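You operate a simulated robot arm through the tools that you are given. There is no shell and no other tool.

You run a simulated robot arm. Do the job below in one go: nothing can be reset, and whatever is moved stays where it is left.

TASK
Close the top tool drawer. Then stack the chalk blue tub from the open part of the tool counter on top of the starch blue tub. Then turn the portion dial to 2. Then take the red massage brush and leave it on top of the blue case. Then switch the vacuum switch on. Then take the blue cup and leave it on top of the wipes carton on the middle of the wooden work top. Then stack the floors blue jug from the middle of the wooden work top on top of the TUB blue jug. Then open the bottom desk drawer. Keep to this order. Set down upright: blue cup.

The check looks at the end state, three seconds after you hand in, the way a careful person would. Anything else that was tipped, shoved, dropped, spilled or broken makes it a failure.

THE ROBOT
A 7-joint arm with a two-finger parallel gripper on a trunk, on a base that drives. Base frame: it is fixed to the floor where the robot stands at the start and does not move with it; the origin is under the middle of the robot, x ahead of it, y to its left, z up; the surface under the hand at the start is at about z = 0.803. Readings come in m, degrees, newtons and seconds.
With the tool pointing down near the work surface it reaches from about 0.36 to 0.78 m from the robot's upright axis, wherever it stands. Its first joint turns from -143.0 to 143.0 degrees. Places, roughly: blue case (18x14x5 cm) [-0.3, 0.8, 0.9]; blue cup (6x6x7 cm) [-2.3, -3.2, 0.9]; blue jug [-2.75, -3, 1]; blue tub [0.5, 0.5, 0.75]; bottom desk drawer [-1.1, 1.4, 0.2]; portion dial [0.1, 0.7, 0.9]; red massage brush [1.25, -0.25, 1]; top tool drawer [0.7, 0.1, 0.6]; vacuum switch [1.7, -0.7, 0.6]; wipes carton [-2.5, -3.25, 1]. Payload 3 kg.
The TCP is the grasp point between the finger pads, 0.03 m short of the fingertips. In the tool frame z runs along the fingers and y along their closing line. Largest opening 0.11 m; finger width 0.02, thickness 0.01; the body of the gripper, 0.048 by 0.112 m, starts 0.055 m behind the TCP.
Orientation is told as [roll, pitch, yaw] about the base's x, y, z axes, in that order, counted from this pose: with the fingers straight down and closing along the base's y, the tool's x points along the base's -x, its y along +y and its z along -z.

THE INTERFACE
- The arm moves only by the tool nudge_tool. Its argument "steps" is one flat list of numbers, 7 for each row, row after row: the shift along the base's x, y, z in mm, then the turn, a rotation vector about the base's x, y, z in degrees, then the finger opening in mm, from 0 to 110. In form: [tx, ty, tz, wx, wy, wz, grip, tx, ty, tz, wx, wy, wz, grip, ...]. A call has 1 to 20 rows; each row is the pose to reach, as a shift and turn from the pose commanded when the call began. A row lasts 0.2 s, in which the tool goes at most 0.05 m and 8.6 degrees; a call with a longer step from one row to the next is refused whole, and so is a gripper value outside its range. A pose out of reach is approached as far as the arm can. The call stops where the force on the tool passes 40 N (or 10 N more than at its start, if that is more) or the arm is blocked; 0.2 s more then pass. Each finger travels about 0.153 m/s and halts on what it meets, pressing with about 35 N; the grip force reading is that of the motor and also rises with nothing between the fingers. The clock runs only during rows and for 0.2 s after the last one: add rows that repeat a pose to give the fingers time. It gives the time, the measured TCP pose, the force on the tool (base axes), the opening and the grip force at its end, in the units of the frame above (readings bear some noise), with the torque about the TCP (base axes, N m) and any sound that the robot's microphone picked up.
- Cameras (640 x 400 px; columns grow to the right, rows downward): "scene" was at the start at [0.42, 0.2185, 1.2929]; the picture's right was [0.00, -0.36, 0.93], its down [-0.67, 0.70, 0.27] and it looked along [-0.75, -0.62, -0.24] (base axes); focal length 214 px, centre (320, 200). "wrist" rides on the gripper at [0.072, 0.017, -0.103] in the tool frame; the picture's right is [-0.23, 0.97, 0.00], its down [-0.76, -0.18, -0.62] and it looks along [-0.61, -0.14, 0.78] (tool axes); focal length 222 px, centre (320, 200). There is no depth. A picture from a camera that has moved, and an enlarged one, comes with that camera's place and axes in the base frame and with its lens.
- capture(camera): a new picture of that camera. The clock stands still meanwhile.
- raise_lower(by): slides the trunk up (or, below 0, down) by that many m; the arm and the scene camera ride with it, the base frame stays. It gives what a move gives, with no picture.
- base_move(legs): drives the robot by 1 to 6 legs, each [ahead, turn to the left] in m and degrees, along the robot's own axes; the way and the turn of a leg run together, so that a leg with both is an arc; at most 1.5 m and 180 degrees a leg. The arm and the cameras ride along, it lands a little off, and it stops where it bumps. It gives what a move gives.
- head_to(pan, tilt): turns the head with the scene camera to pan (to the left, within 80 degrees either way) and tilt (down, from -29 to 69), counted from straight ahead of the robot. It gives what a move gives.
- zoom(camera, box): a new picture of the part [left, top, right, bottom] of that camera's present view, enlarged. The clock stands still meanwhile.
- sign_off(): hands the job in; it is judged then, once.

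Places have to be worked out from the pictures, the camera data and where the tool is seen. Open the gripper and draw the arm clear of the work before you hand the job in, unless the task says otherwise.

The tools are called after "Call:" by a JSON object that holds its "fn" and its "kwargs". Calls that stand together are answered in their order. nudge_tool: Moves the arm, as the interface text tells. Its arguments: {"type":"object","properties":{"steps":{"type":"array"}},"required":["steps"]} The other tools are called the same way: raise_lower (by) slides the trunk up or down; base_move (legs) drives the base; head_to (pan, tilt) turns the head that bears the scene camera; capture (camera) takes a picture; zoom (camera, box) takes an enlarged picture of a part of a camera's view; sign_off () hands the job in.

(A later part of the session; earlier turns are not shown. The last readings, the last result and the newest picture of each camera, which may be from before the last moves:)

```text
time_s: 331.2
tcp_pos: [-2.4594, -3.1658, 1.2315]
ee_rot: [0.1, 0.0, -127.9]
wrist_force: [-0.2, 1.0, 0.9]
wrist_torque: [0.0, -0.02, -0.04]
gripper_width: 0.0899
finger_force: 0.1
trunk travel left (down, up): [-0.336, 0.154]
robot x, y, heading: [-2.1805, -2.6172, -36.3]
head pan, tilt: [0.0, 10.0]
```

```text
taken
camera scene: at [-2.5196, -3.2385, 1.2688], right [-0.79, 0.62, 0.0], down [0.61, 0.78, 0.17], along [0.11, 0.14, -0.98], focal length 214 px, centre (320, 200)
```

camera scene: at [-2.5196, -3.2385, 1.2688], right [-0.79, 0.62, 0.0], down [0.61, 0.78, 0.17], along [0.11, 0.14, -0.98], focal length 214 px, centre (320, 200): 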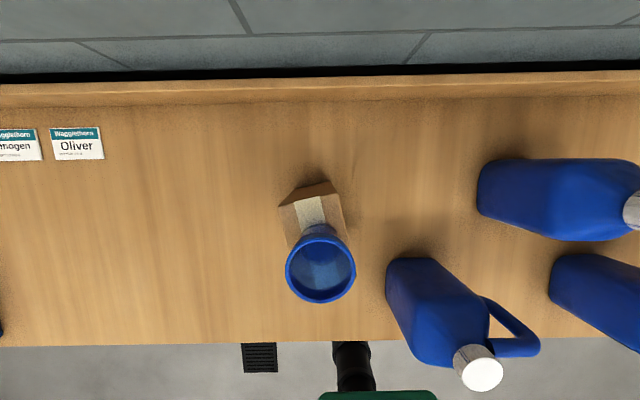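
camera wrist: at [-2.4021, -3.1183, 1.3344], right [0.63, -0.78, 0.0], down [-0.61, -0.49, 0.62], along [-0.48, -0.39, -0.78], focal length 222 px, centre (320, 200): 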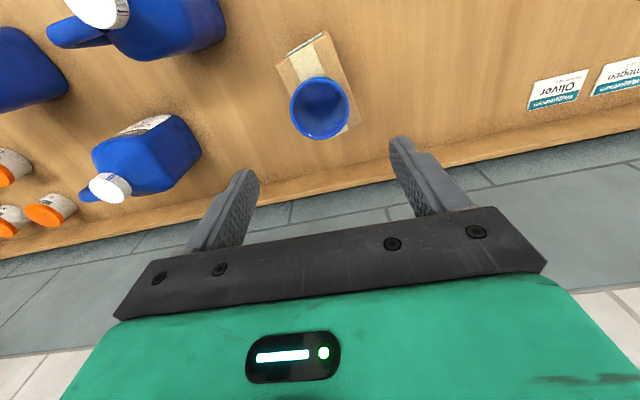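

The cup sits upright on the carton. To read the jug labels I need to see them from the front, so I bring the hand back in front of the robot and reverse the base about 0.36 m.

Call:
{"fn": "nudge_tool", "kwargs": {"steps": [43.8, 18.2, -3, 0, 0, 0, 50, 87.6, 36.4, -6, 0, 0, 0, 50, 131, 54.6, -9, 0, 0, 0, 50, 175, 72.8, -12, 0, 0, 0, 50, 219, 91, -15, 0, 0, 0, 50, 263, 109, -18, 0, 0, 0, 50, 307, 127, -21, 0, 0, 0, 50, 350, 146, -24, 0, 0, 0, 50, 394, 164, -27, 0, 0, 0, 50, 438, 182, -30, 0, 0, 0, 50, 438, 182, -30, 0, 0, 0, 50]}}

Call:
{"fn": "base_move", "kwargs": {"legs": [[-0.36, 0]]}}

Call:
{"fn": "capture", "kwargs": {"camera": "wrist"}}

Call:
{"fn": "capture", "kwargs": {"camera": "scene"}}

```text
time_s: 333.6
tcp_pos: [-2.0198, -2.9828, 1.1986]
ee_rot: [0.1, 0.0, -128.0]
wrist_force: [0.4, -0.4, 0.2]
wrist_torque: [0.04, -0.01, -0.01]
gripper_width: 0.0504
finger_force: 0.2
trunk travel left (down, up): [-0.336, 0.154]
robot x, y, heading: [-2.1786, -2.6231, -36.4]
head pan, tilt: [0.0, 10.0]
```

```text
time_s: 335.9
tcp_pos: [-2.3131, -2.7691, 1.2001]
ee_rot: [0.1, 0.0, -128.3]
wrist_force: [-0.3, 0.2, -0.1]
wrist_torque: [0.03, 0.02, -0.01]
gripper_width: 0.0499
finger_force: 0.1
trunk travel left (down, up): [-0.336, 0.154]
robot x, y, heading: [-2.4707, -2.4078, -37.0]
head pan, tilt: [0.0, 10.0]
```

```text
taken
camera wrist: at [-2.256, -2.7222, 1.3032], right [0.62, -0.78, 0.0], down [-0.61, -0.49, 0.62], along [-0.49, -0.39, -0.78], focal length 222 px, centre (320, 200)
```

wrist: 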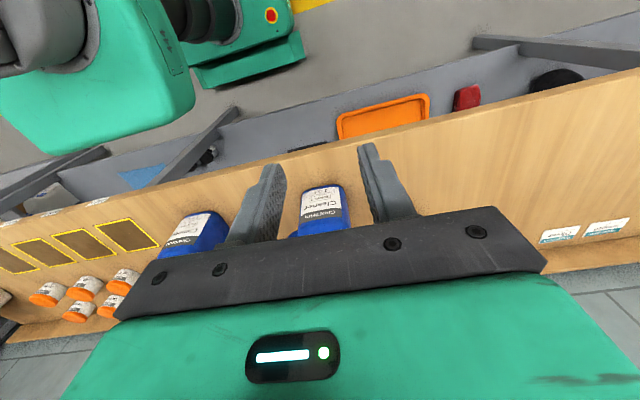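

```text
taken
camera scene: at [-2.3742, -2.8417, 1.2376], right [-0.78, 0.62, 0.0], down [0.61, 0.77, 0.17], along [0.11, 0.14, -0.98], focal length 214 px, centre (320, 200)
```

scene: 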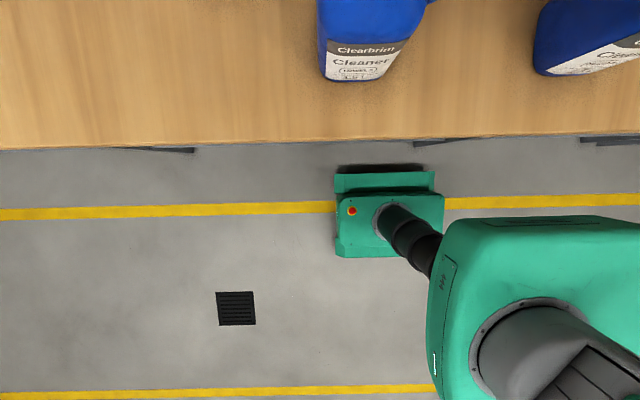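

Call:
{"fn": "zoom", "kwargs": {"camera": "wrist", "box": [290, 170, 370, 240]}}

Call:
{"fn": "zoom", "kwargs": {"camera": "wrist", "box": [150, 195, 240, 260]}}

Call:
{"fn": "zoom", "kwargs": {"camera": "scene", "box": [310, 0, 640, 100]}}

```text
5.71 times, centred on (330, 205) of wrist
camera zoom: at [-2.256, -2.7222, 1.3032], right [0.62, -0.78, 0.0], down [-0.61, -0.49, 0.62], along [-0.49, -0.39, -0.78], focal length 1269 px, centre (263, 171)
```

zoom: 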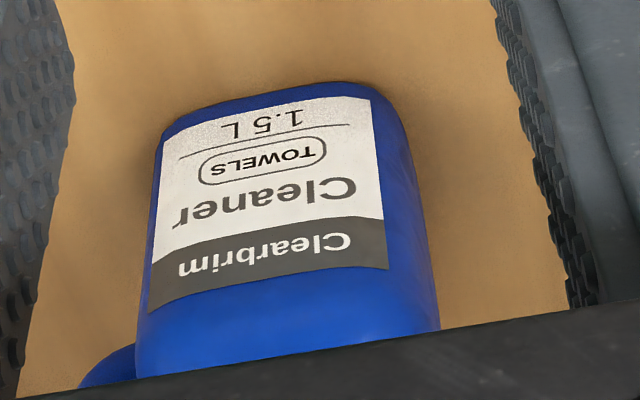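

```text
6.15 times, centred on (195, 228) of wrist
camera zoom: at [-2.256, -2.7222, 1.3032], right [0.62, -0.78, 0.0], down [-0.61, -0.49, 0.62], along [-0.49, -0.39, -0.78], focal length 1367 px, centre (1089, 31)
```

zoom: 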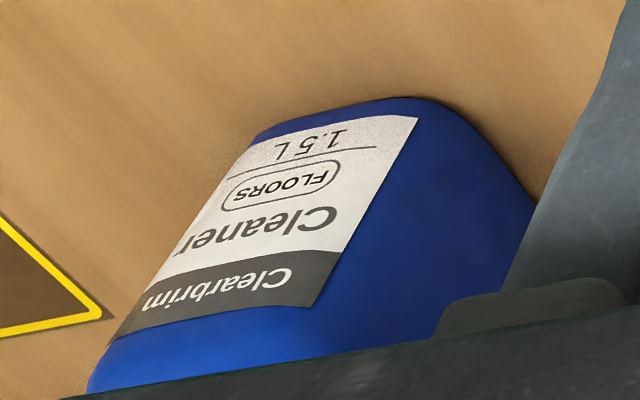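

```text
1.94 times, centred on (475, 50) of scene
camera zoom: at [-2.3742, -2.8417, 1.2376], right [-0.78, 0.62, 0.0], down [0.61, 0.77, 0.17], along [0.11, 0.14, -0.98], focal length 416 px, centre (19, 491)
```

zoom: 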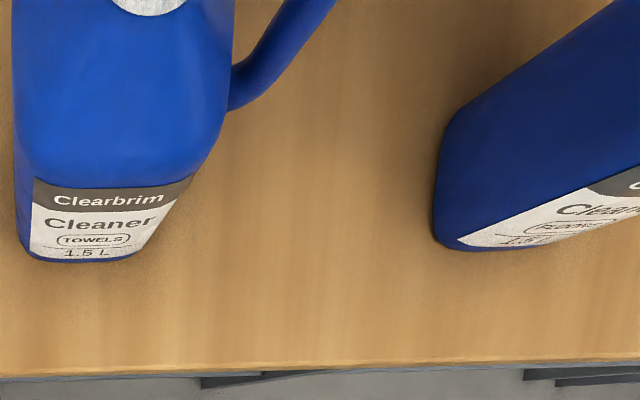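

The front-right jug reads TOWELS and the left one FLOORS. I shift the hand to check the rear jug's label, which should be TUB.

Call:
{"fn": "nudge_tool", "kwargs": {"steps": [-42, 1, 0, 0, 0, 0, 50, -85, 2, 0, 0, 0, 0, 50, -127, 3, 0, 0, 0, 0, 50, -170, 4, 0, 0, 0, 0, 50, -212, 5, 0, 0, 0, 0, 50, -254.7, 5.6, 0, 0, 0, 0, 50, -254.7, 5.6, 0, 0, 0, 0, 50]}}

Call:
{"fn": "capture", "kwargs": {"camera": "wrist"}}

Call:
{"fn": "capture", "kwargs": {"camera": "scene"}}

```text
time_s: 337.5
tcp_pos: [-2.5681, -2.7641, 1.2014]
ee_rot: [0.2, 0.0, -128.4]
wrist_force: [-0.2, -0.1, 0.5]
wrist_torque: [0.01, -0.04, 0.0]
gripper_width: 0.05
finger_force: 0.1
trunk travel left (down, up): [-0.336, 0.154]
robot x, y, heading: [-2.4763, -2.4045, -36.3]
head pan, tilt: [0.0, 10.0]
```

```text
taken
camera wrist: at [-2.5113, -2.7163, 1.3047], right [0.62, -0.78, 0.0], down [-0.61, -0.49, 0.62], along [-0.49, -0.39, -0.78], focal length 222 px, centre (320, 200)
```

wrist: 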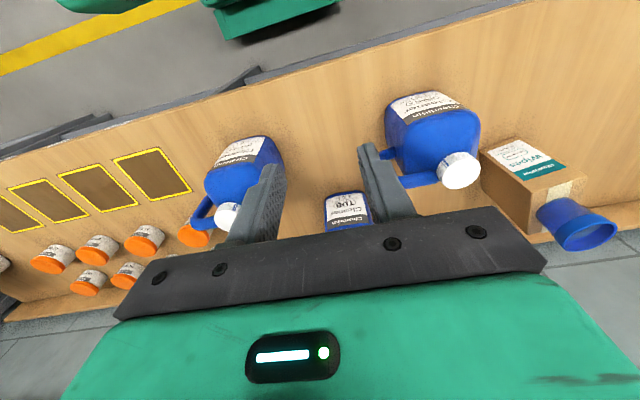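

```text
taken
camera scene: at [-2.6294, -2.8359, 1.2392], right [-0.79, 0.62, 0.0], down [0.61, 0.77, 0.17], along [0.11, 0.13, -0.98], focal length 214 px, centre (320, 200)
```

scene: 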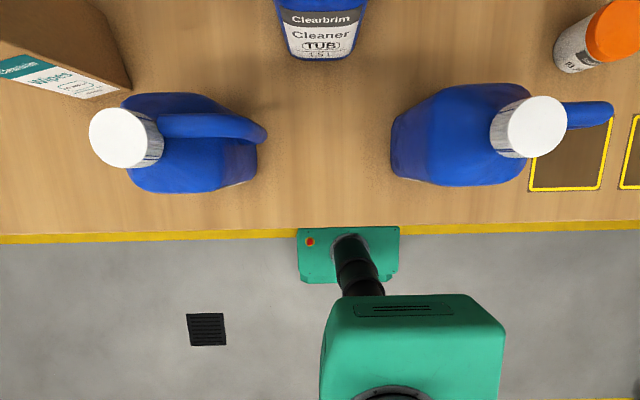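

The rear jug reads TUB. So I must put the FLOORS jug (left) on the TUB jug. I zoom in to measure the jugs' shape and cap positions.

Call:
{"fn": "zoom", "kwargs": {"camera": "scene", "box": [370, 50, 630, 210]}}

Call:
{"fn": "zoom", "kwargs": {"camera": "wrist", "box": [170, 120, 410, 250]}}

```text
2.46 times, centred on (500, 130) of scene
camera zoom: at [-2.6294, -2.8359, 1.2392], right [-0.79, 0.62, 0.0], down [0.61, 0.77, 0.17], along [0.11, 0.13, -0.98], focal length 528 px, centre (-123, 372)
```

zoom: 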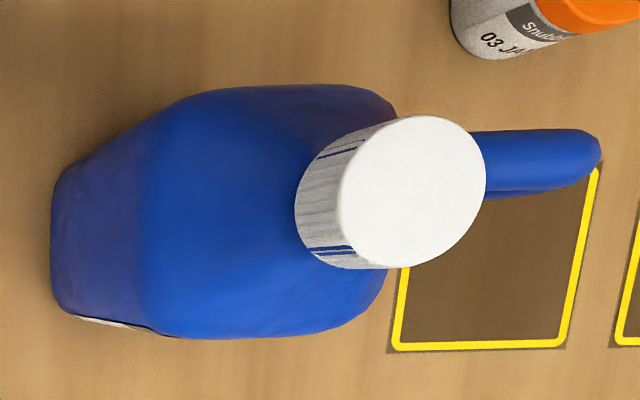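

```text
2.67 times, centred on (290, 185) of wrist
camera zoom: at [-2.5113, -2.7163, 1.3047], right [0.62, -0.78, 0.0], down [-0.61, -0.49, 0.62], along [-0.49, -0.39, -0.78], focal length 592 px, centre (400, 240)
```

zoom: 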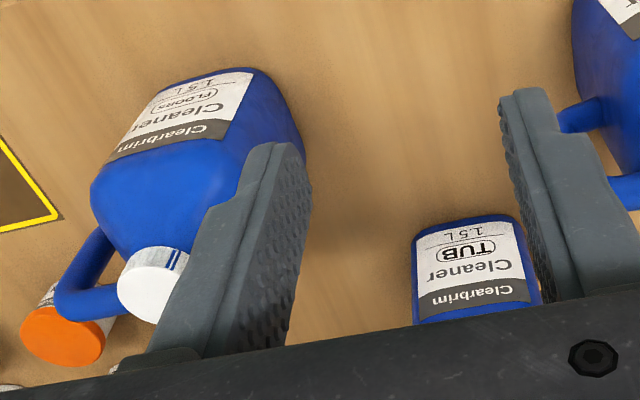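

All measured: FLOORS cap top at (-2.784, -2.751, 1.059), 4.7 cm wide and about 2 cm tall; TUB cap at about (-2.757, -2.995); jug height ≈ 0.18. I raise the trunk for reach and turn the tool 90° so the fingers close along the bench depth (clear of the handles).

Call:
{"fn": "raise_lower", "kwargs": {"by": 0.14}}

Call:
{"fn": "nudge_tool", "kwargs": {"steps": [0, 0, -10, 0, 0, 8.2, 80, 0, 0, -20, 0, 0, 16.4, 80, 0, 0, -30, 0, 0, 24.6, 80, 0, 0, -40, 0, 0, 32.8, 80, 0, 0, -50, 0, 0, 41, 80, 0, 0, -60, 0, 0, 49.2, 80, 0, 0, -70, 0, 0, 57.4, 80, 0, 0, -80, 0, 0, 65.6, 80, 0, 0, -90, 0, 0, 73.8, 80, 0, 0, -100, 0, 0, 82, 80, 0, 0, -110, 0, 0, 90.2, 80, 0, 0, -120, 0, 0, 91.5, 80]}}

Call:
{"fn": "capture", "kwargs": {"camera": "wrist"}}

Call:
{"fn": "capture", "kwargs": {"camera": "scene"}}

```text
time_s: 339.2
tcp_pos: [-2.5671, -2.7616, 1.3422]
ee_rot: [0.1, 0.1, -128.4]
wrist_force: [-0.2, -0.1, -0.6]
wrist_torque: [0.04, -0.04, 0.0]
gripper_width: 0.05
finger_force: 0.1
trunk travel left (down, up): [-0.476, 0.014]
robot x, y, heading: [-2.4692, -2.4038, -36.8]
head pan, tilt: [0.0, 10.0]
```

```text
time_s: 341.8
tcp_pos: [-2.5684, -2.7639, 1.2209]
ee_rot: [0.0, 0.0, -36.6]
wrist_force: [-0.4, 0.4, 0.0]
wrist_torque: [-0.04, 0.01, 0.04]
gripper_width: 0.0797
finger_force: 0.0
trunk travel left (down, up): [-0.476, 0.014]
robot x, y, heading: [-2.4704, -2.4051, -36.5]
head pan, tilt: [0.0, 10.0]
```

```text
taken
camera wrist: at [-2.617, -2.7067, 1.3248], right [0.76, 0.64, 0.0], down [0.5, -0.6, 0.62], along [0.4, -0.48, -0.78], focal length 222 px, centre (320, 200)
```

wrist: 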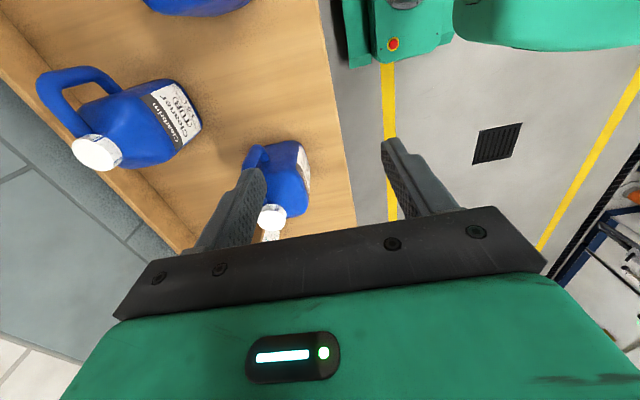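

```text
taken
camera scene: at [-2.4955, -2.8191, 1.2593], right [-0.6, -0.8, 0.0], down [-0.79, 0.59, 0.17], along [-0.14, 0.1, -0.98], focal length 214 px, centre (320, 200)
```

scene: 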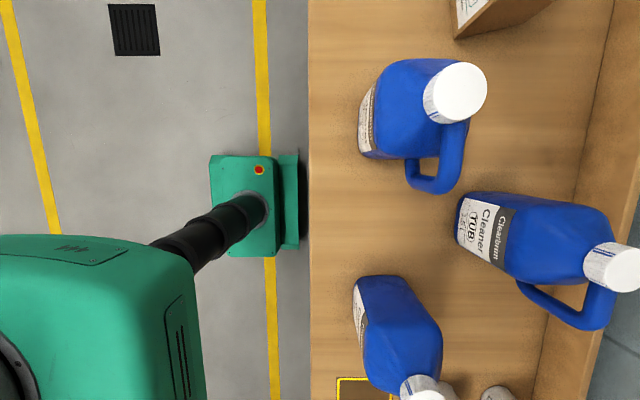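

Now over to the FLOORS jug: I move above its cap and check the alignment.

Call:
{"fn": "nudge_tool", "kwargs": {"steps": [-43, 2.5, -12, 0, 0, 0, 80, -86, 5, -24, 0, 0, 0, 80, -130, 7.6, -36, 0, 0, 0, 80, -173, 10, -48, 0, 0, 0, 80, -216, 12.7, -60, 0, 0, 0, 80, -216, 12.7, -60, 0, 0, 0, 80]}}

Call:
{"fn": "capture", "kwargs": {"camera": "wrist"}}

Call:
{"fn": "capture", "kwargs": {"camera": "scene"}}

```text
time_s: 343.2
tcp_pos: [-2.7857, -2.7491, 1.161]
ee_rot: [0.0, 0.0, -36.9]
wrist_force: [-0.6, 0.3, -0.2]
wrist_torque: [0.02, 0.02, 0.04]
gripper_width: 0.0801
finger_force: 0.0
trunk travel left (down, up): [-0.476, 0.014]
robot x, y, heading: [-2.4675, -2.4066, -36.7]
head pan, tilt: [0.0, 10.0]
```

```text
taken
camera wrist: at [-2.834, -2.693, 1.2642], right [0.77, 0.64, 0.0], down [0.5, -0.6, 0.62], along [0.4, -0.48, -0.78], focal length 222 px, centre (320, 200)
```

wrist: 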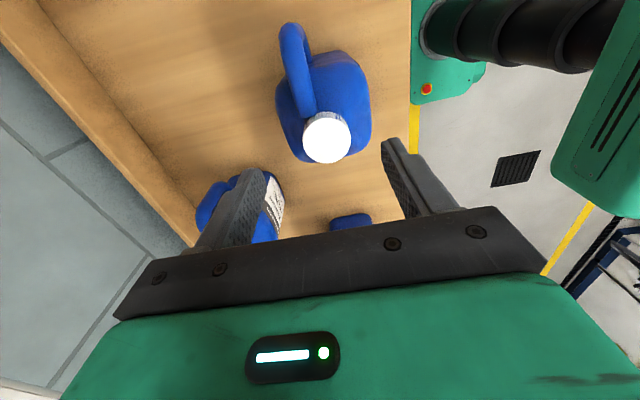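

```text
taken
camera scene: at [-2.7126, -2.8055, 1.1985], right [-0.6, -0.8, 0.0], down [-0.79, 0.59, 0.17], along [-0.14, 0.11, -0.98], focal length 214 px, centre (320, 200)
```

scene: 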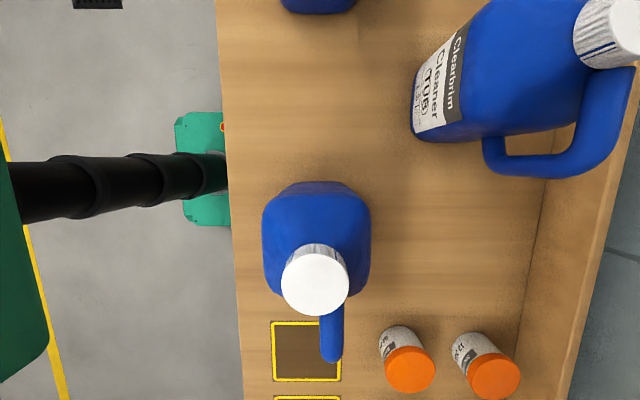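

The closer views give the cap centre (-2.7745, -2.7545). I correct and descend around the cap.

Call:
{"fn": "nudge_tool", "kwargs": {"steps": [6, -2, -20, 0, 0, 0, 80, 11.5, -4.5, -45, 0, 0, 0, 80, 11.5, -4.5, -70, 0, 0, 0, 80, 11.5, -4.5, -88, 0, 0, 0, 80, 11.5, -4.5, -98, 0, 0, 0, 80, 11.5, -4.5, -98, 0, 0, 0, 80]}}

Call:
{"fn": "capture", "kwargs": {"camera": "wrist"}}

Call:
{"fn": "capture", "kwargs": {"camera": "scene"}}

```text
time_s: 344.6
tcp_pos: [-2.7718, -2.7554, 1.0625]
ee_rot: [0.1, 0.0, -36.9]
wrist_force: [-0.1, -0.7, 0.5]
wrist_torque: [-0.01, -0.02, -0.01]
gripper_width: 0.0801
finger_force: 0.1
trunk travel left (down, up): [-0.476, 0.014]
robot x, y, heading: [-2.4698, -2.4029, -36.7]
head pan, tilt: [0.0, 10.0]
```

```text
taken
camera wrist: at [-2.8208, -2.6981, 1.1664], right [0.77, 0.64, 0.0], down [0.5, -0.6, 0.62], along [0.4, -0.48, -0.78], focal length 222 px, centre (320, 200)
```

wrist: 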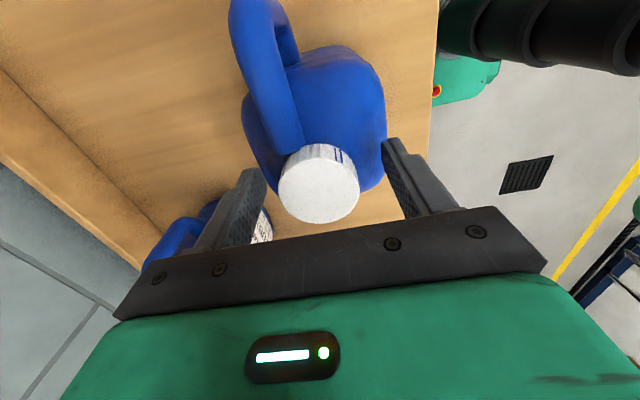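

```text
taken
camera scene: at [-2.6994, -2.8105, 1.1007], right [-0.6, -0.8, 0.0], down [-0.79, 0.59, 0.17], along [-0.14, 0.11, -0.98], focal length 214 px, centre (320, 200)
```

scene: 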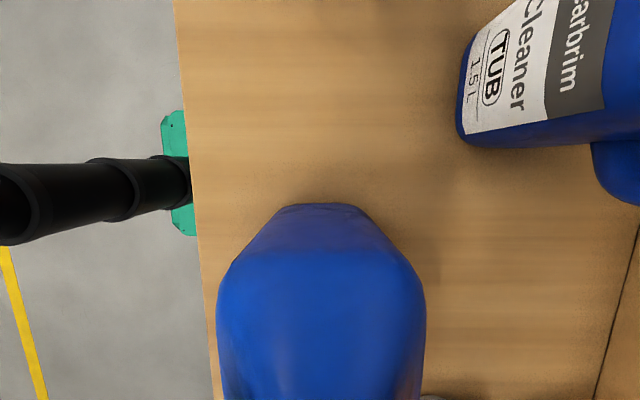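

The cap sits squarely between the pads. I close on it and test with a small lift.

Call:
{"fn": "nudge_tool", "kwargs": {"steps": [0, 0, -2, 0, 0, 0, 60, 0, 0, -2, 0, 0, 0, 40, 0, 0, -2, 0, 0, 0, 35, 0, 0, -2, 0, 0, 0, 35]}}

Call:
{"fn": "nudge_tool", "kwargs": {"steps": [0, 0, 4, 0, 0, 0, 35, 0, 0, 10, 0, 0, 0, 35, 0, 0, 20, 0, 0, 0, 35, 0, 0, 20, 0, 0, 0, 35, 0, 0, 20, 0, 0, 0, 35]}}

Call:
{"fn": "capture", "kwargs": {"camera": "wrist"}}

```text
time_s: 345.6
tcp_pos: [-2.7723, -2.756, 1.0642]
ee_rot: [-0.2, 0.2, -36.7]
wrist_force: [4.7, 2.7, 29.9]
wrist_torque: [-0.06, -0.11, 0.38]
gripper_width: 0.0583
finger_force: 35.5
trunk travel left (down, up): [-0.476, 0.014]
robot x, y, heading: [-2.4675, -2.4042, -36.5]
head pan, tilt: [0.0, 10.0]
stopped in row 4: the force on the tool passed its limit at 40 N (the readings are from after the stop); the commanded pose is now the measured one
```

```text
time_s: 346.8
tcp_pos: [-2.7728, -2.7564, 1.0797]
ee_rot: [-0.1, 0.0, -36.9]
wrist_force: [-0.2, -0.5, -15.0]
wrist_torque: [-0.02, -0.06, 0.03]
gripper_width: 0.0449
finger_force: 34.9
trunk travel left (down, up): [-0.476, 0.014]
robot x, y, heading: [-2.4671, -2.4052, -36.6]
head pan, tilt: [0.0, 10.0]
```

```text
taken
camera wrist: at [-2.8214, -2.6991, 1.1849], right [0.77, 0.64, 0.0], down [0.5, -0.6, 0.62], along [0.4, -0.48, -0.78], focal length 222 px, centre (320, 200)
```

wrist: 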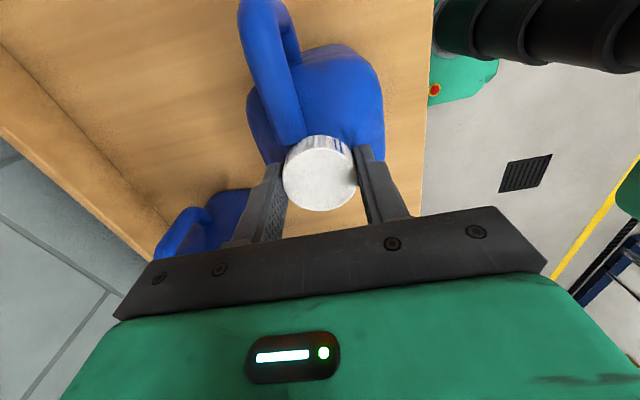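

The FLOORS jug is lifted (15 N, almost no torque, so its weight hangs right under the cap). I raise it well above the others.

Call:
{"fn": "nudge_tool", "kwargs": {"steps": [0, 0, 20, 0, 0, 0, 35, 0, 0, 45, 0, 0, 0, 35, 0, 0, 75, 0, 0, 0, 35, 0, 0, 105, 0, 0, 0, 35, 0, 0, 135, 0, 0, 0, 35, 0, 0, 165, 0, 0, 0, 35, 0, 0, 195, 0, 0, 0, 35, 0, 0, 220, 0, 0, 0, 35, 0, 0, 220, 0, 0, 0, 35]}}

Call:
{"fn": "capture", "kwargs": {"camera": "wrist"}}

Call:
{"fn": "capture", "kwargs": {"camera": "scene"}}

```text
time_s: 348.8
tcp_pos: [-2.7724, -2.7561, 1.3021]
ee_rot: [0.0, 0.1, -36.8]
wrist_force: [0.4, -0.3, -14.4]
wrist_torque: [-0.01, -0.1, 0.01]
gripper_width: 0.0447
finger_force: 35.6
trunk travel left (down, up): [-0.476, 0.014]
robot x, y, heading: [-2.4703, -2.4031, -36.6]
head pan, tilt: [0.0, 10.0]
```

```text
taken
camera wrist: at [-2.8211, -2.6993, 1.4061], right [0.77, 0.64, 0.0], down [0.5, -0.6, 0.62], along [0.4, -0.48, -0.78], focal length 222 px, centre (320, 200)
```

wrist: 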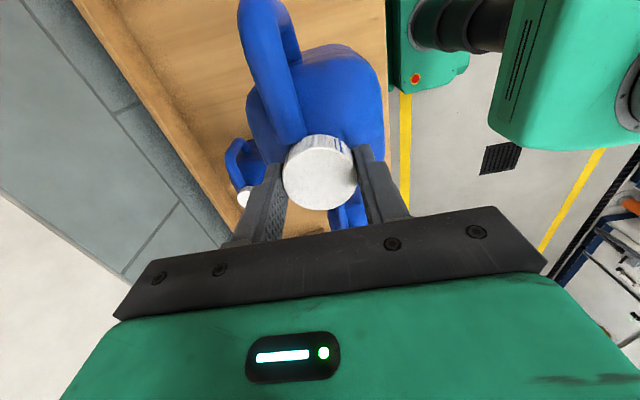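

```text
taken
camera scene: at [-2.6998, -2.8118, 1.3405], right [-0.6, -0.8, 0.0], down [-0.79, 0.59, 0.17], along [-0.14, 0.1, -0.98], focal length 214 px, centre (320, 200)
```

scene: 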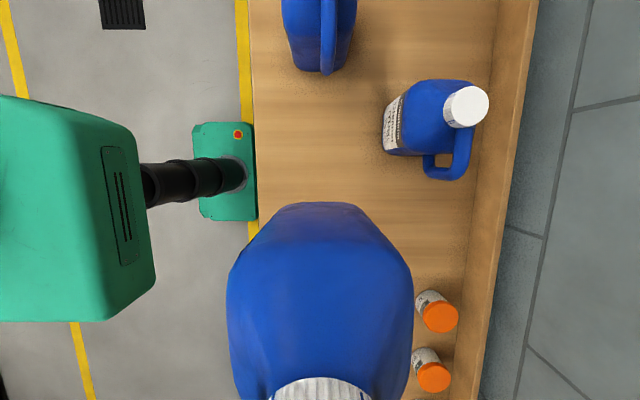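

Held steadily. I carry it over the TUB jug's cap (about (-2.755, -2.994)), with some 4 cm clearance.

Call:
{"fn": "nudge_tool", "kwargs": {"steps": [2, -25, 0, 0, 0, 0, 35, 4, -55, 0, 0, 0, 0, 35, 6, -85, 0, 0, 0, 0, 35, 8.5, -115, 0, 0, 0, 0, 35, 11, -145, 0, 0, 0, 0, 35, 13, -175, 0, 0, 0, 0, 35, 15, -205, 0, 0, 0, 0, 35, 17, -230, 0, 0, 0, 0, 35, 17.4, -238, 0, 0, 0, 0, 35, 17.4, -238, 0, 0, 0, 0, 35]}}

Call:
{"fn": "capture", "kwargs": {"camera": "wrist"}}

Call:
{"fn": "capture", "kwargs": {"camera": "scene"}}

```text
time_s: 351.0
tcp_pos: [-2.7555, -2.9956, 1.3007]
ee_rot: [-0.1, 0.0, -36.9]
wrist_force: [-0.8, 0.8, -15.0]
wrist_torque: [-0.03, -0.03, 0.0]
gripper_width: 0.0445
finger_force: 34.9
trunk travel left (down, up): [-0.476, 0.014]
robot x, y, heading: [-2.472, -2.401, -36.5]
head pan, tilt: [0.0, 10.0]
```

```text
taken
camera wrist: at [-2.804, -2.9374, 1.4052], right [0.77, 0.64, 0.0], down [0.5, -0.6, 0.62], along [0.4, -0.48, -0.78], focal length 222 px, centre (320, 200)
```

wrist: 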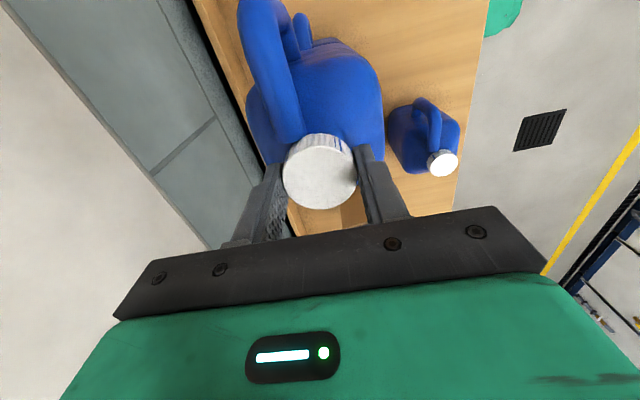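

```text
taken
camera scene: at [-2.6827, -3.0499, 1.3396], right [-0.6, -0.8, 0.0], down [-0.79, 0.59, 0.17], along [-0.14, 0.1, -0.98], focal length 214 px, centre (320, 200)
```

scene: 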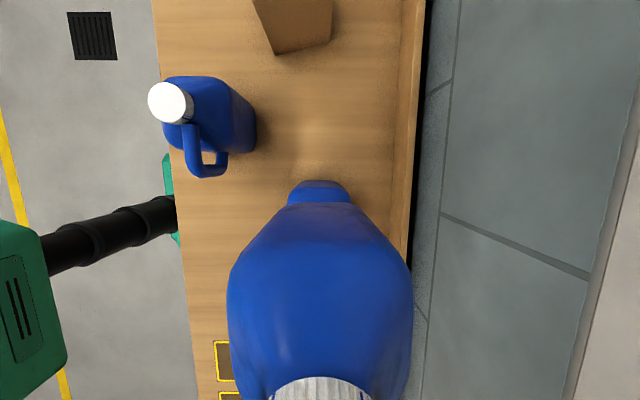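

Everything lines up within a few millimetres. I lower slowly toward the TUB cap.

Call:
{"fn": "nudge_tool", "kwargs": {"steps": [0, 0, -8, 0, 0, 0, 35, 0, 0, -18, 0, 0, 0, 35, 0, 0, -27, 0, 0, 0, 35, 0, 0, -32, 0, 0, 0, 35, 0, 0, -32, 0, 0, 0, 35]}}

Call:
{"fn": "nudge_tool", "kwargs": {"steps": [0, 0, -1.5, 0, 0, 0, 35, 0, 0, -3, 0, 0, 0, 35, 0, 0, -3, 0, 0, 0, 35]}}

Call:
{"fn": "nudge_tool", "kwargs": {"steps": [0, 0, -1.5, 0, 0, 0, 35, 0, 0, -3, 0, 0, 0, 35, 0, 0, -3, 0, 0, 0, 35]}}

```text
time_s: 352.2
tcp_pos: [-2.7564, -2.9938, 1.268]
ee_rot: [-0.1, 0.1, -36.7]
wrist_force: [0.3, -0.2, -14.9]
wrist_torque: [-0.04, -0.05, 0.02]
gripper_width: 0.0446
finger_force: 34.9
trunk travel left (down, up): [-0.476, 0.014]
robot x, y, heading: [-2.4658, -2.4015, -37.0]
head pan, tilt: [0.0, 10.0]
```

```text
time_s: 353.0
tcp_pos: [-2.7552, -2.9945, 1.2662]
ee_rot: [-0.1, 0.1, -36.9]
wrist_force: [0.5, -0.2, -14.9]
wrist_torque: [0.02, -0.05, 0.01]
gripper_width: 0.0446
finger_force: 34.8
trunk travel left (down, up): [-0.476, 0.014]
robot x, y, heading: [-2.4695, -2.4065, -36.6]
head pan, tilt: [0.0, 10.0]
```

```text
time_s: 353.8
tcp_pos: [-2.7555, -2.9955, 1.2629]
ee_rot: [-0.1, 0.0, -36.8]
wrist_force: [-0.5, -0.5, -14.2]
wrist_torque: [-0.02, -0.03, -0.01]
gripper_width: 0.0445
finger_force: 34.9
trunk travel left (down, up): [-0.476, 0.014]
robot x, y, heading: [-2.467, -2.404, -36.4]
head pan, tilt: [0.0, 10.0]
```

Call:
{"fn": "nudge_tool", "kwargs": {"steps": [0, 0, -1, 0, 0, 0, 35, 0, 0, -2, 0, 0, 0, 35, 0, 0, -2, 0, 0, 0, 35]}}

Call:
{"fn": "nudge_tool", "kwargs": {"steps": [0, 0, -1, 0, 0, 0, 35, 0, 0, -2, 0, 0, 0, 35, 0, 0, -2, 0, 0, 0, 35]}}

Call:
{"fn": "nudge_tool", "kwargs": {"steps": [0, 0, -1, 0, 0, 0, 35, 0, 0, -2, 0, 0, 0, 35, 0, 0, -2, 0, 0, 0, 35]}}

```text
time_s: 354.6
tcp_pos: [-2.7547, -2.9941, 1.2631]
ee_rot: [-0.3, -0.1, -36.8]
wrist_force: [-1.3, -2.7, 13.3]
wrist_torque: [-0.25, -0.33, -0.05]
gripper_width: 0.045
finger_force: 34.5
trunk travel left (down, up): [-0.476, 0.014]
robot x, y, heading: [-2.4703, -2.3999, -36.4]
head pan, tilt: [0.0, 10.0]
```

```text
time_s: 355.4
tcp_pos: [-2.7552, -2.9931, 1.262]
ee_rot: [-0.3, 0.0, -36.8]
wrist_force: [-3.7, -6.4, 31.3]
wrist_torque: [-0.34, 0.37, 0.05]
gripper_width: 0.0446
finger_force: 35.0
trunk travel left (down, up): [-0.476, 0.014]
robot x, y, heading: [-2.4714, -2.4047, -36.2]
head pan, tilt: [0.0, 10.0]
```

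```text
time_s: 355.9
tcp_pos: [-2.7557, -2.9942, 1.2613]
ee_rot: [-0.4, 0.0, -36.7]
wrist_force: [-0.2, -0.6, 11.1]
wrist_torque: [0.37, -0.18, 0.05]
gripper_width: 0.0444
finger_force: 35.1
trunk travel left (down, up): [-0.476, 0.014]
robot x, y, heading: [-2.4699, -2.4063, -36.8]
head pan, tilt: [0.0, 10.0]
stopped in row 2: the force on the tool passed its limit at 45 N (the readings are from after the stop); the commanded pose is now the measured one
```

Contact: the jug's weight is carried by the TUB cap. I check the pictures before letting go.

Call:
{"fn": "nudge_tool", "kwargs": {"steps": [0, 0, 0.5, 0, 0, 0, 35, 0, 0, 1, 0, 0, 0, 35, 0, 0, 1, 0, 0, 0, 35]}}

Call:
{"fn": "capture", "kwargs": {"camera": "wrist"}}

Call:
{"fn": "capture", "kwargs": {"camera": "scene"}}

```text
time_s: 356.7
tcp_pos: [-2.7554, -2.9944, 1.2613]
ee_rot: [-0.3, 0.1, -36.8]
wrist_force: [-1.5, 0.0, 2.4]
wrist_torque: [0.29, 0.24, -0.01]
gripper_width: 0.0446
finger_force: 35.2
trunk travel left (down, up): [-0.476, 0.014]
robot x, y, heading: [-2.472, -2.4049, -36.9]
head pan, tilt: [0.0, 10.0]
```

```text
taken
camera wrist: at [-2.8046, -2.9369, 1.3651], right [0.77, 0.64, 0.0], down [0.51, -0.6, 0.62], along [0.4, -0.48, -0.78], focal length 222 px, centre (320, 200)
```

wrist: 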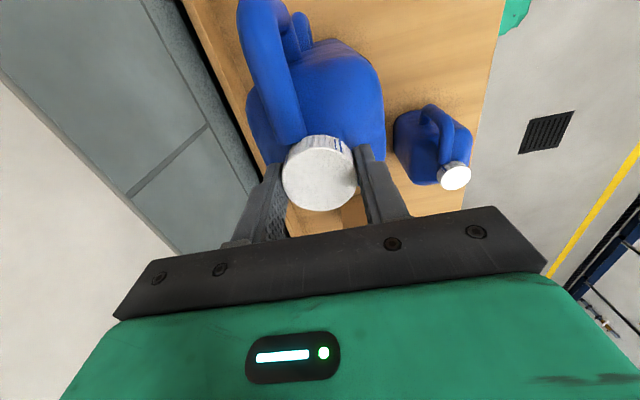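

```text
taken
camera scene: at [-2.6834, -3.0497, 1.2996], right [-0.6, -0.8, 0.0], down [-0.79, 0.59, 0.17], along [-0.14, 0.1, -0.98], focal length 214 px, centre (320, 200)
```

scene: 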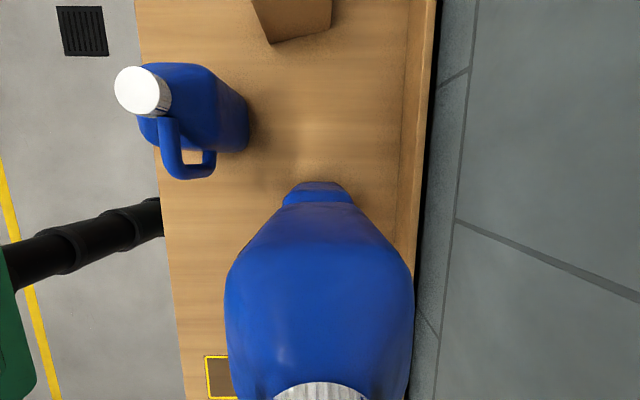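

The load rests on the lower jug and the tool carries almost nothing. I open the fingers very slowly.

Call:
{"fn": "nudge_tool", "kwargs": {"steps": [0, 0, 0, 0, 0, 0, 43.5, 0, 0, 0, 0, 0, 0, 44.5, 0, 0, 0, 0, 0, 0, 45, 0, 0, 0, 0, 0, 0, 45.5, 0, 0, 0, 0, 0, 0, 46, 0, 0, 0, 0, 0, 0, 46.5, 0, 0, 0, 0, 0, 0, 47, 0, 0, 0, 0, 0, 0, 48, 0, 0, 0, 0, 0, 0, 49, 0, 0, 0, 0, 0, 0, 51, 0, 0, 0, 0, 0, 0, 54, 0, 0, 0, 0, 0, 0, 58, 0, 0, 0, 0, 0, 0, 64, 0, 0, 0, 0, 0, 0, 70, 0, 0, 0, 0, 0, 0, 76, 0, 0, 0, 0, 0, 0, 80]}}

Call:
{"fn": "capture", "kwargs": {"camera": "wrist"}}

Call:
{"fn": "capture", "kwargs": {"camera": "scene"}}

```text
time_s: 360.1
tcp_pos: [-2.7555, -2.994, 1.2623]
ee_rot: [-0.2, 0.0, -36.8]
wrist_force: [-0.2, -0.3, 0.1]
wrist_torque: [0.02, 0.04, 0.01]
gripper_width: 0.08
finger_force: 0.1
trunk travel left (down, up): [-0.476, 0.014]
robot x, y, heading: [-2.4683, -2.4042, -36.5]
head pan, tilt: [0.0, 10.0]
```

```text
taken
camera wrist: at [-2.8044, -2.937, 1.3654], right [0.77, 0.64, -0.01], down [0.51, -0.6, 0.62], along [0.4, -0.48, -0.78], focal length 222 px, centre (320, 200)
```

wrist: 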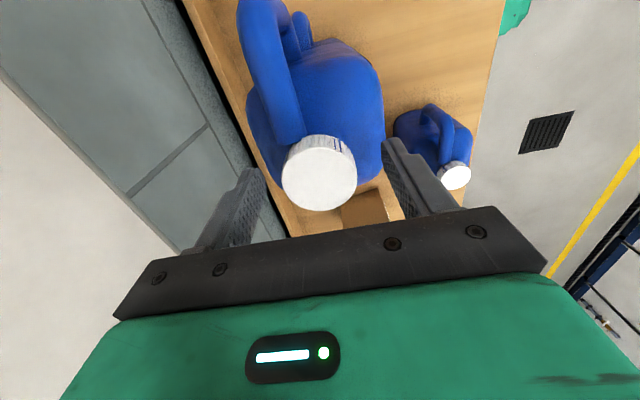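

```text
taken
camera scene: at [-2.6833, -3.0499, 1.2999], right [-0.6, -0.8, 0.01], down [-0.79, 0.59, 0.17], along [-0.14, 0.1, -0.98], focal length 214 px, centre (320, 200)
```

scene: 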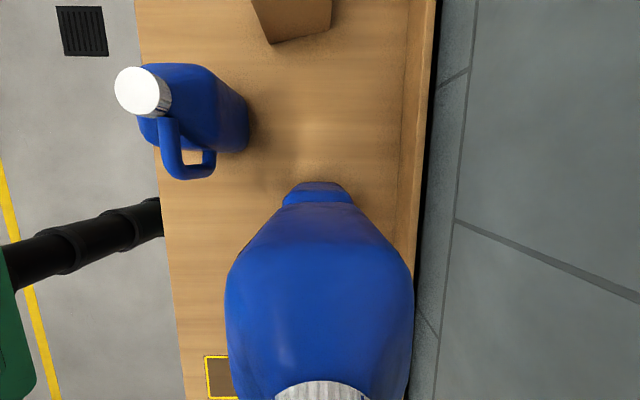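

The FLOORS jug stands on the TUB jug without moving. I rise straight up and back away, then check from the side.

Call:
{"fn": "nudge_tool", "kwargs": {"steps": [0, 0, 8, 0, 0, 0, 80, 0, 0, 20, 0, 0, 0, 80, 0, 0, 40, 0, 0, 0, 80, 0, 0, 65, 0, 0, 0, 80, 0, 0, 85, 0, 0, 0, 80, 18, 20, 88, 0, 0, 0, 80, 40, 50, 88, 0, 0, 0, 80, 62, 82, 88, 0, 0, 0, 80, 85, 115, 88, 0, 0, 0, 60, 110, 148, 88, 0, 0, 0, 30, 135, 182, 88, 0, 0, 0, 0, 160, 215, 80, 0, 0, 0, 0, 160, 215, 80, 0, 0, 0, 0]}}

Call:
{"fn": "capture", "kwargs": {"camera": "wrist"}}

Call:
{"fn": "capture", "kwargs": {"camera": "scene"}}

```text
time_s: 362.9
tcp_pos: [-2.5954, -2.7802, 1.3413]
ee_rot: [-0.4, -0.1, -36.8]
wrist_force: [-0.1, 0.4, 0.7]
wrist_torque: [-0.06, 0.01, -0.03]
gripper_width: 0.0
finger_force: 35.2
trunk travel left (down, up): [-0.476, 0.014]
robot x, y, heading: [-2.4723, -2.4041, -37.0]
head pan, tilt: [0.0, 10.0]
```

```text
taken
camera wrist: at [-2.6441, -2.7219, 1.4457], right [0.77, 0.64, -0.01], down [0.51, -0.6, 0.62], along [0.4, -0.48, -0.78], focal length 222 px, centre (320, 200)
```

wrist: 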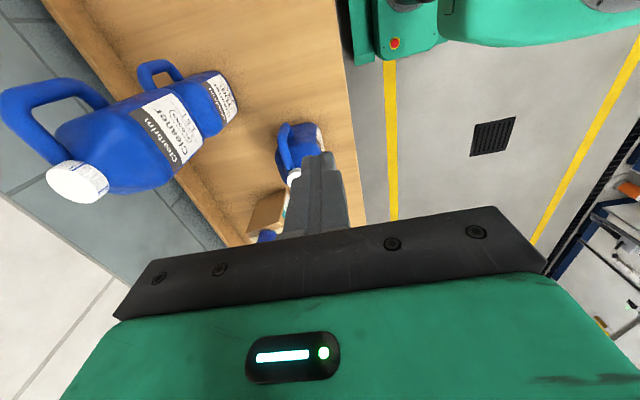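

```text
taken
camera scene: at [-2.5231, -2.8348, 1.3803], right [-0.6, -0.8, 0.01], down [-0.79, 0.59, 0.17], along [-0.14, 0.1, -0.98], focal length 214 px, centre (320, 200)
```

scene: 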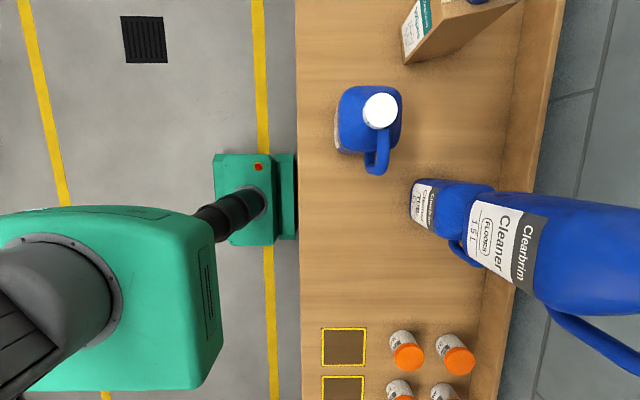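

The FLOORS jug stands straight on the TUB jug. Last job: the bottom desk drawer back in the van. I bring the hand to the robot's front and start driving back.

Call:
{"fn": "nudge_tool", "kwargs": {"steps": [45, -12, 0, 0, 0, 0, 0, 93, -19, 0, 0, 0, 0, 0, 141, -20, 0, 0, 0, 0, 0, 189, -15, -5, 0, 0, 0, 0, 236, -4, -15, 0, 0, 0, 0, 280, 13, -25, 0, 0, 0, 0, 322, 36, -40, 0, 0, 0, 0, 361, 64, -55, 0, 0, 0, 0, 397, 96, -70, 0, 0, 0, 0, 429, 131, -85, 0, 0, 0, 0]}}

Call:
{"fn": "base_move", "kwargs": {"legs": [[0, -20], [-0.5, 0]]}}

Call:
{"fn": "base_move", "kwargs": {"legs": [[0, 128]]}}

Call:
{"fn": "capture", "kwargs": {"camera": "wrist"}}

```text
refused: row 7 steps farther than a row can; nothing moved
```

```text
time_s: 366.9
tcp_pos: [-2.9913, -2.2929, 1.3412]
ee_rot: [-0.3, 0.0, -57.0]
wrist_force: [-0.5, 0.6, 0.1]
wrist_torque: [-0.03, -0.02, 0.0]
gripper_width: 0.0
finger_force: 35.0
trunk travel left (down, up): [-0.476, 0.014]
robot x, y, heading: [-2.7421, -1.9887, -56.9]
head pan, tilt: [0.0, 10.0]
```

```text
time_s: 372.8
tcp_pos: [-2.3503, -1.9835, 1.3428]
ee_rot: [-0.3, 0.1, 72.6]
wrist_force: [0.1, 0.2, -0.2]
wrist_torque: [0.0, -0.03, 0.0]
gripper_width: 0.0001
finger_force: 34.9
trunk travel left (down, up): [-0.476, 0.014]
robot x, y, heading: [-2.7254, -1.9911, 73.1]
head pan, tilt: [0.0, 10.0]
```

```text
taken
camera wrist: at [-2.3899, -2.0468, 1.4461], right [-0.86, 0.51, -0.01], down [0.39, 0.68, 0.62], along [0.32, 0.54, -0.78], focal length 222 px, centre (320, 200)
```

wrist: 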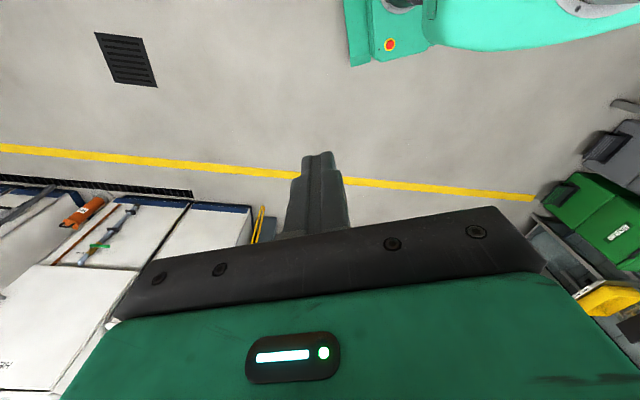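

The base moved though the hand sweep was refused; nothing was touched. I sweep the hand to the front now with smaller steps, then drive on toward the van door.

Call:
{"fn": "nudge_tool", "kwargs": {"steps": [-1.2, 40.3, -10, 0, 0, 0, 0, -5.6, 81.1, -20, 0, 0, 0, 0, -14.5, 121.5, -30, 0, 0, 0, 0, -27.9, 161, -40, 0, 0, 0, 0, -45.6, 199.1, -50, 0, 0, 0, 0, -67.5, 235.4, -60, 0, 0, 0, 0, -94.1, 268.6, -70, 0, 0, 0, 0, -124.3, 298.8, -80, 0, 0, 0, 0, -157.8, 325.8, -90, 0, 0, 0, 0, -194.1, 349.1, -100, 0, 0, 0, 0, -194.1, 349.1, -100, 0, 0, 0, 0]}}

Call:
{"fn": "base_move", "kwargs": {"legs": [[1.25, 0]]}}

Call:
{"fn": "capture", "kwargs": {"camera": "scene"}}

Call:
{"fn": "capture", "kwargs": {"camera": "wrist"}}

```text
time_s: 375.2
tcp_pos: [-2.545, -1.6329, 1.244]
ee_rot: [-0.3, 0.0, 72.6]
wrist_force: [-0.4, 0.7, -0.3]
wrist_torque: [0.03, -0.02, 0.02]
gripper_width: 0.0
finger_force: 35.2
trunk travel left (down, up): [-0.476, 0.014]
robot x, y, heading: [-2.7257, -1.9984, 72.8]
head pan, tilt: [0.0, 10.0]
```

```text
time_s: 381.6
tcp_pos: [-2.1692, -0.4331, 1.2448]
ee_rot: [-0.4, 0.0, 72.5]
wrist_force: [0.3, 0.1, -0.6]
wrist_torque: [0.04, 0.0, -0.03]
gripper_width: 0.0001
finger_force: 35.4
trunk travel left (down, up): [-0.476, 0.014]
robot x, y, heading: [-2.3533, -0.7948, 72.7]
head pan, tilt: [0.0, 10.0]
```

```text
taken
camera scene: at [-2.145, -0.3412, 1.2825], right [0.95, -0.3, 0.01], down [-0.3, -0.94, 0.17], along [-0.05, -0.17, -0.98], focal length 214 px, centre (320, 200)
```

scene: 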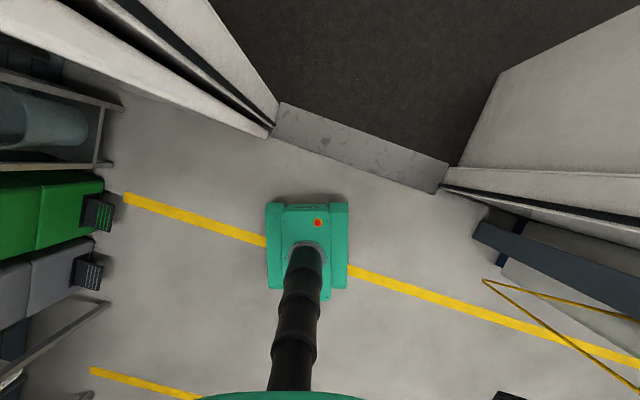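

```text
taken
camera wrist: at [-2.2096, -0.4955, 1.348], right [-0.86, 0.51, -0.01], down [0.39, 0.67, 0.62], along [0.32, 0.54, -0.78], focal length 222 px, centre (320, 200)
```

wrist: 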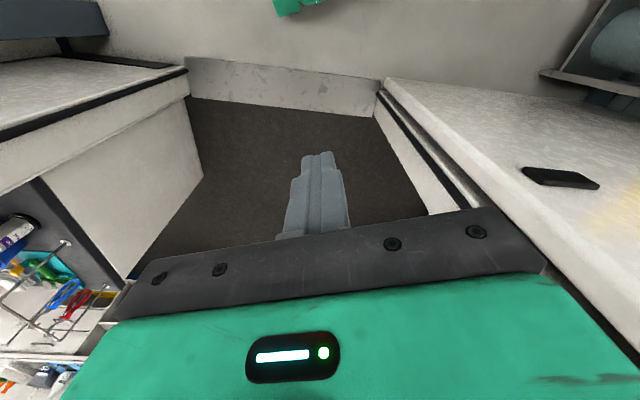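

The doorway is straight ahead. I align and drive in.

Call:
{"fn": "base_move", "kwargs": {"legs": [[0, -13.2], [1.35, 0], [0, -6]]}}

Call:
{"fn": "head_to", "kwargs": {"pan": 0, "tilt": -29}}

Call:
{"fn": "capture", "kwargs": {"camera": "scene"}}

Call:
{"fn": "capture", "kwargs": {"camera": "wrist"}}

```text
time_s: 389.7
tcp_pos: [-1.3731, 0.6468, 1.2446]
ee_rot: [-0.3, 0.1, 53.1]
wrist_force: [0.3, 0.6, 0.2]
wrist_torque: [-0.05, 0.0, -0.03]
gripper_width: 0.0
finger_force: 35.0
trunk travel left (down, up): [-0.476, 0.014]
robot x, y, heading: [-1.6693, 0.3691, 53.0]
head pan, tilt: [0.0, 10.0]
```

```text
time_s: 390.7
tcp_pos: [-1.3727, 0.6474, 1.2462]
ee_rot: [-0.3, 0.0, 53.2]
wrist_force: [0.1, 0.2, -0.8]
wrist_torque: [0.02, 0.05, -0.05]
gripper_width: 0.0
finger_force: 34.6
trunk travel left (down, up): [-0.476, 0.014]
robot x, y, heading: [-1.6685, 0.3668, 53.2]
head pan, tilt: [0.0, -28.6]
```

```text
taken
camera scene: at [-1.2855, 0.7685, 1.3094], right [0.8, -0.6, 0.01], down [-0.53, -0.7, -0.48], along [0.29, 0.38, -0.88], focal length 214 px, centre (320, 200)
```

scene: 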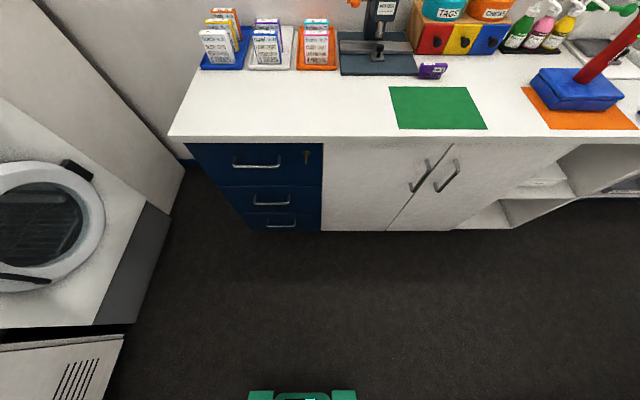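

```text
taken
camera wrist: at [-1.4311, 0.6003, 1.3489], right [-0.64, 0.77, -0.01], down [0.6, 0.5, 0.62], along [0.48, 0.4, -0.78], focal length 222 px, centre (320, 200)
```

wrist: 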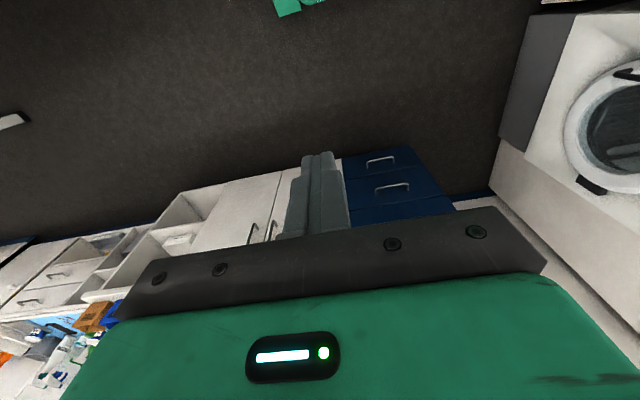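

I see the desk's three dark-blue drawers; the bottom handle is at about (-1.189, 1.235, 0.26). The brush still stands on the blue case. I lower the trunk and turn the tool so the fingers can close vertically on the horizontal handle.

Call:
{"fn": "raise_lower", "kwargs": {"by": -0.44}}

Call:
{"fn": "nudge_tool", "kwargs": {"steps": [0, 0, 0, 0, 0, -8.2, 0, 0, 0, 0, 0, 0, -16.4, 0, 0, 0, 0, 0, 0, -24.6, 0, 0, 0, 0, 0, 0, -32.8, 0, 0, 0, 0, 0, 0, -41, 0, 0, 0, 0, 0, 0, -49.2, 0, 0, 0, 0, 0, 0, -57.4, 0, 0, 0, 0, 0, 0, -65.6, 0, 0, 0, 0, 0, 0, -73.8, 0, 0, 0, 0, 0, 0, -82, 0, 0, 0, 0, 0, 0, -89.7, 0, 0, 0, 0, 0, 0, -89.7, 0]}}

Call:
{"fn": "capture", "kwargs": {"camera": "scene"}}

```text
refused: -0.44 is not a number from -0.4 to 0.4
```

```text
time_s: 393.3
tcp_pos: [-1.3723, 0.6472, 1.2452]
ee_rot: [-0.3, 0.1, -36.8]
wrist_force: [-0.9, 0.1, -0.2]
wrist_torque: [0.0, -0.02, -0.01]
gripper_width: 0.0
finger_force: 34.6
trunk travel left (down, up): [-0.476, 0.014]
robot x, y, heading: [-1.6703, 0.3675, 53.2]
head pan, tilt: [0.0, -28.6]
```

```text
taken
camera scene: at [-1.255, 0.5591, 1.3093], right [-0.6, -0.8, 0.01], down [-0.7, 0.52, -0.48], along [0.38, -0.29, -0.88], focal length 214 px, centre (320, 200)
```

scene: 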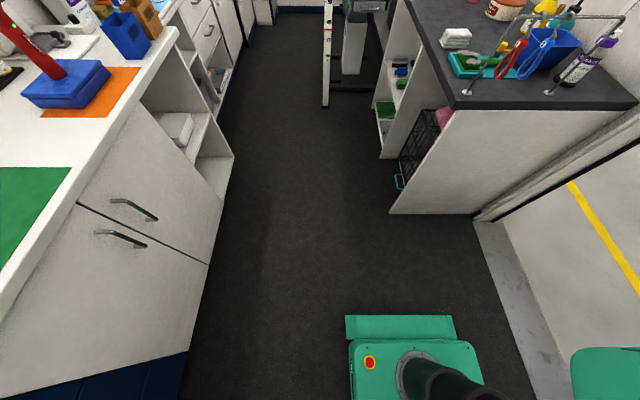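

Call:
{"fn": "raise_lower", "kwargs": {"by": -0.4}}

Call:
{"fn": "nudge_tool", "kwargs": {"steps": [3.3, 28.3, -36, 5.025, -3.72, 0, 0, 6.6, 56.5, -72, 10.05, -7.44, 0, 0, 9.9, 84.8, -108, 15.08, -11.16, 0, 0, 13.1, 113, -144, 20.1, -14.88, 0, 0, 16.4, 141.3, -180, 25.13, -18.6, 0, 0, 19.7, 169.6, -216, 30.15, -22.3, 0, 0, 23, 197.9, -252, 35.18, -26, 0, 0, 26.3, 226.1, -288, 40.2, -29.75, 0, 0, 29.6, 254.4, -324, 45.2, -33.5, 0, 30, 32.8, 282.7, -360, 50.25, -37.2, 0, 60, 36.1, 310.9, -396, 55.3, -40.9, 0, 60, 39.4, 339.2, -430, 60.3, -44.6, 0, 60, 39.4, 339.2, -430, 60.3, -44.6, 0, 60]}}

Call:
{"fn": "capture", "kwargs": {"camera": "wrist"}}

Call:
{"fn": "capture", "kwargs": {"camera": "scene"}}

```text
time_s: 397.2
tcp_pos: [-1.3723, 0.6477, 0.8449]
ee_rot: [-0.3, 0.0, -36.6]
wrist_force: [0.3, 0.7, -0.9]
wrist_torque: [0.03, 0.01, -0.01]
gripper_width: 0.0
finger_force: 35.4
trunk travel left (down, up): [-0.076, 0.414]
robot x, y, heading: [-1.6684, 0.3685, 53.1]
head pan, tilt: [0.0, -28.6]
```

```text
time_s: 400.0
tcp_pos: [-1.3336, 0.9858, 0.4141]
ee_rot: [74.8, 0.2, -36.5]
wrist_force: [-0.7, 0.0, -0.7]
wrist_torque: [0.05, 0.02, -0.02]
gripper_width: 0.0601
finger_force: 0.0
trunk travel left (down, up): [-0.076, 0.414]
robot x, y, heading: [-1.6663, 0.3699, 53.3]
head pan, tilt: [0.0, -28.6]
```

```text
taken
camera wrist: at [-1.45, 0.9531, 0.4594], right [0.34, 0.07, 0.94], down [0.23, -0.97, -0.01], along [0.91, 0.22, -0.35], focal length 222 px, centre (320, 200)
```

wrist: 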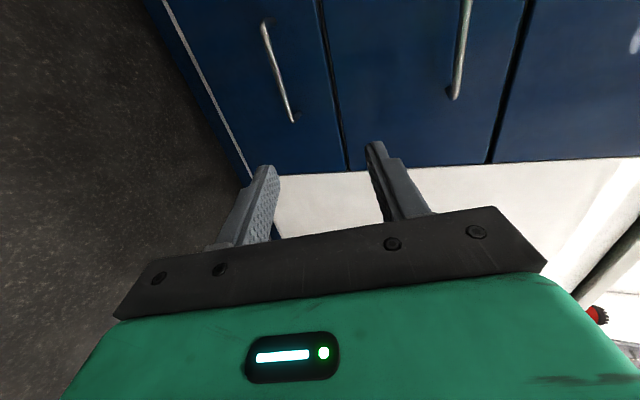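

```text
taken
camera scene: at [-1.2526, 0.849, 0.4325], right [-0.16, -0.21, -0.96], down [-0.43, 0.89, -0.12], along [0.89, 0.4, -0.23], focal length 214 px, centre (320, 200)
```

scene: 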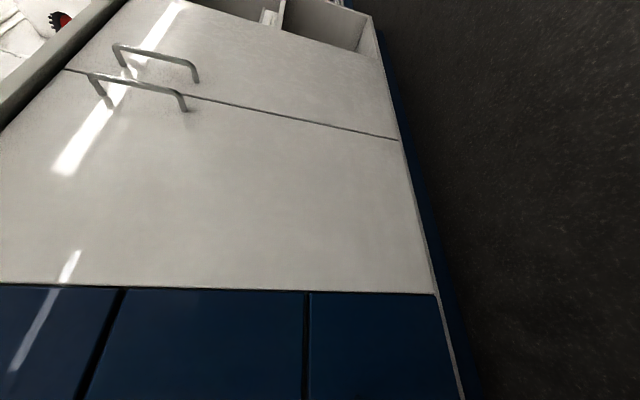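

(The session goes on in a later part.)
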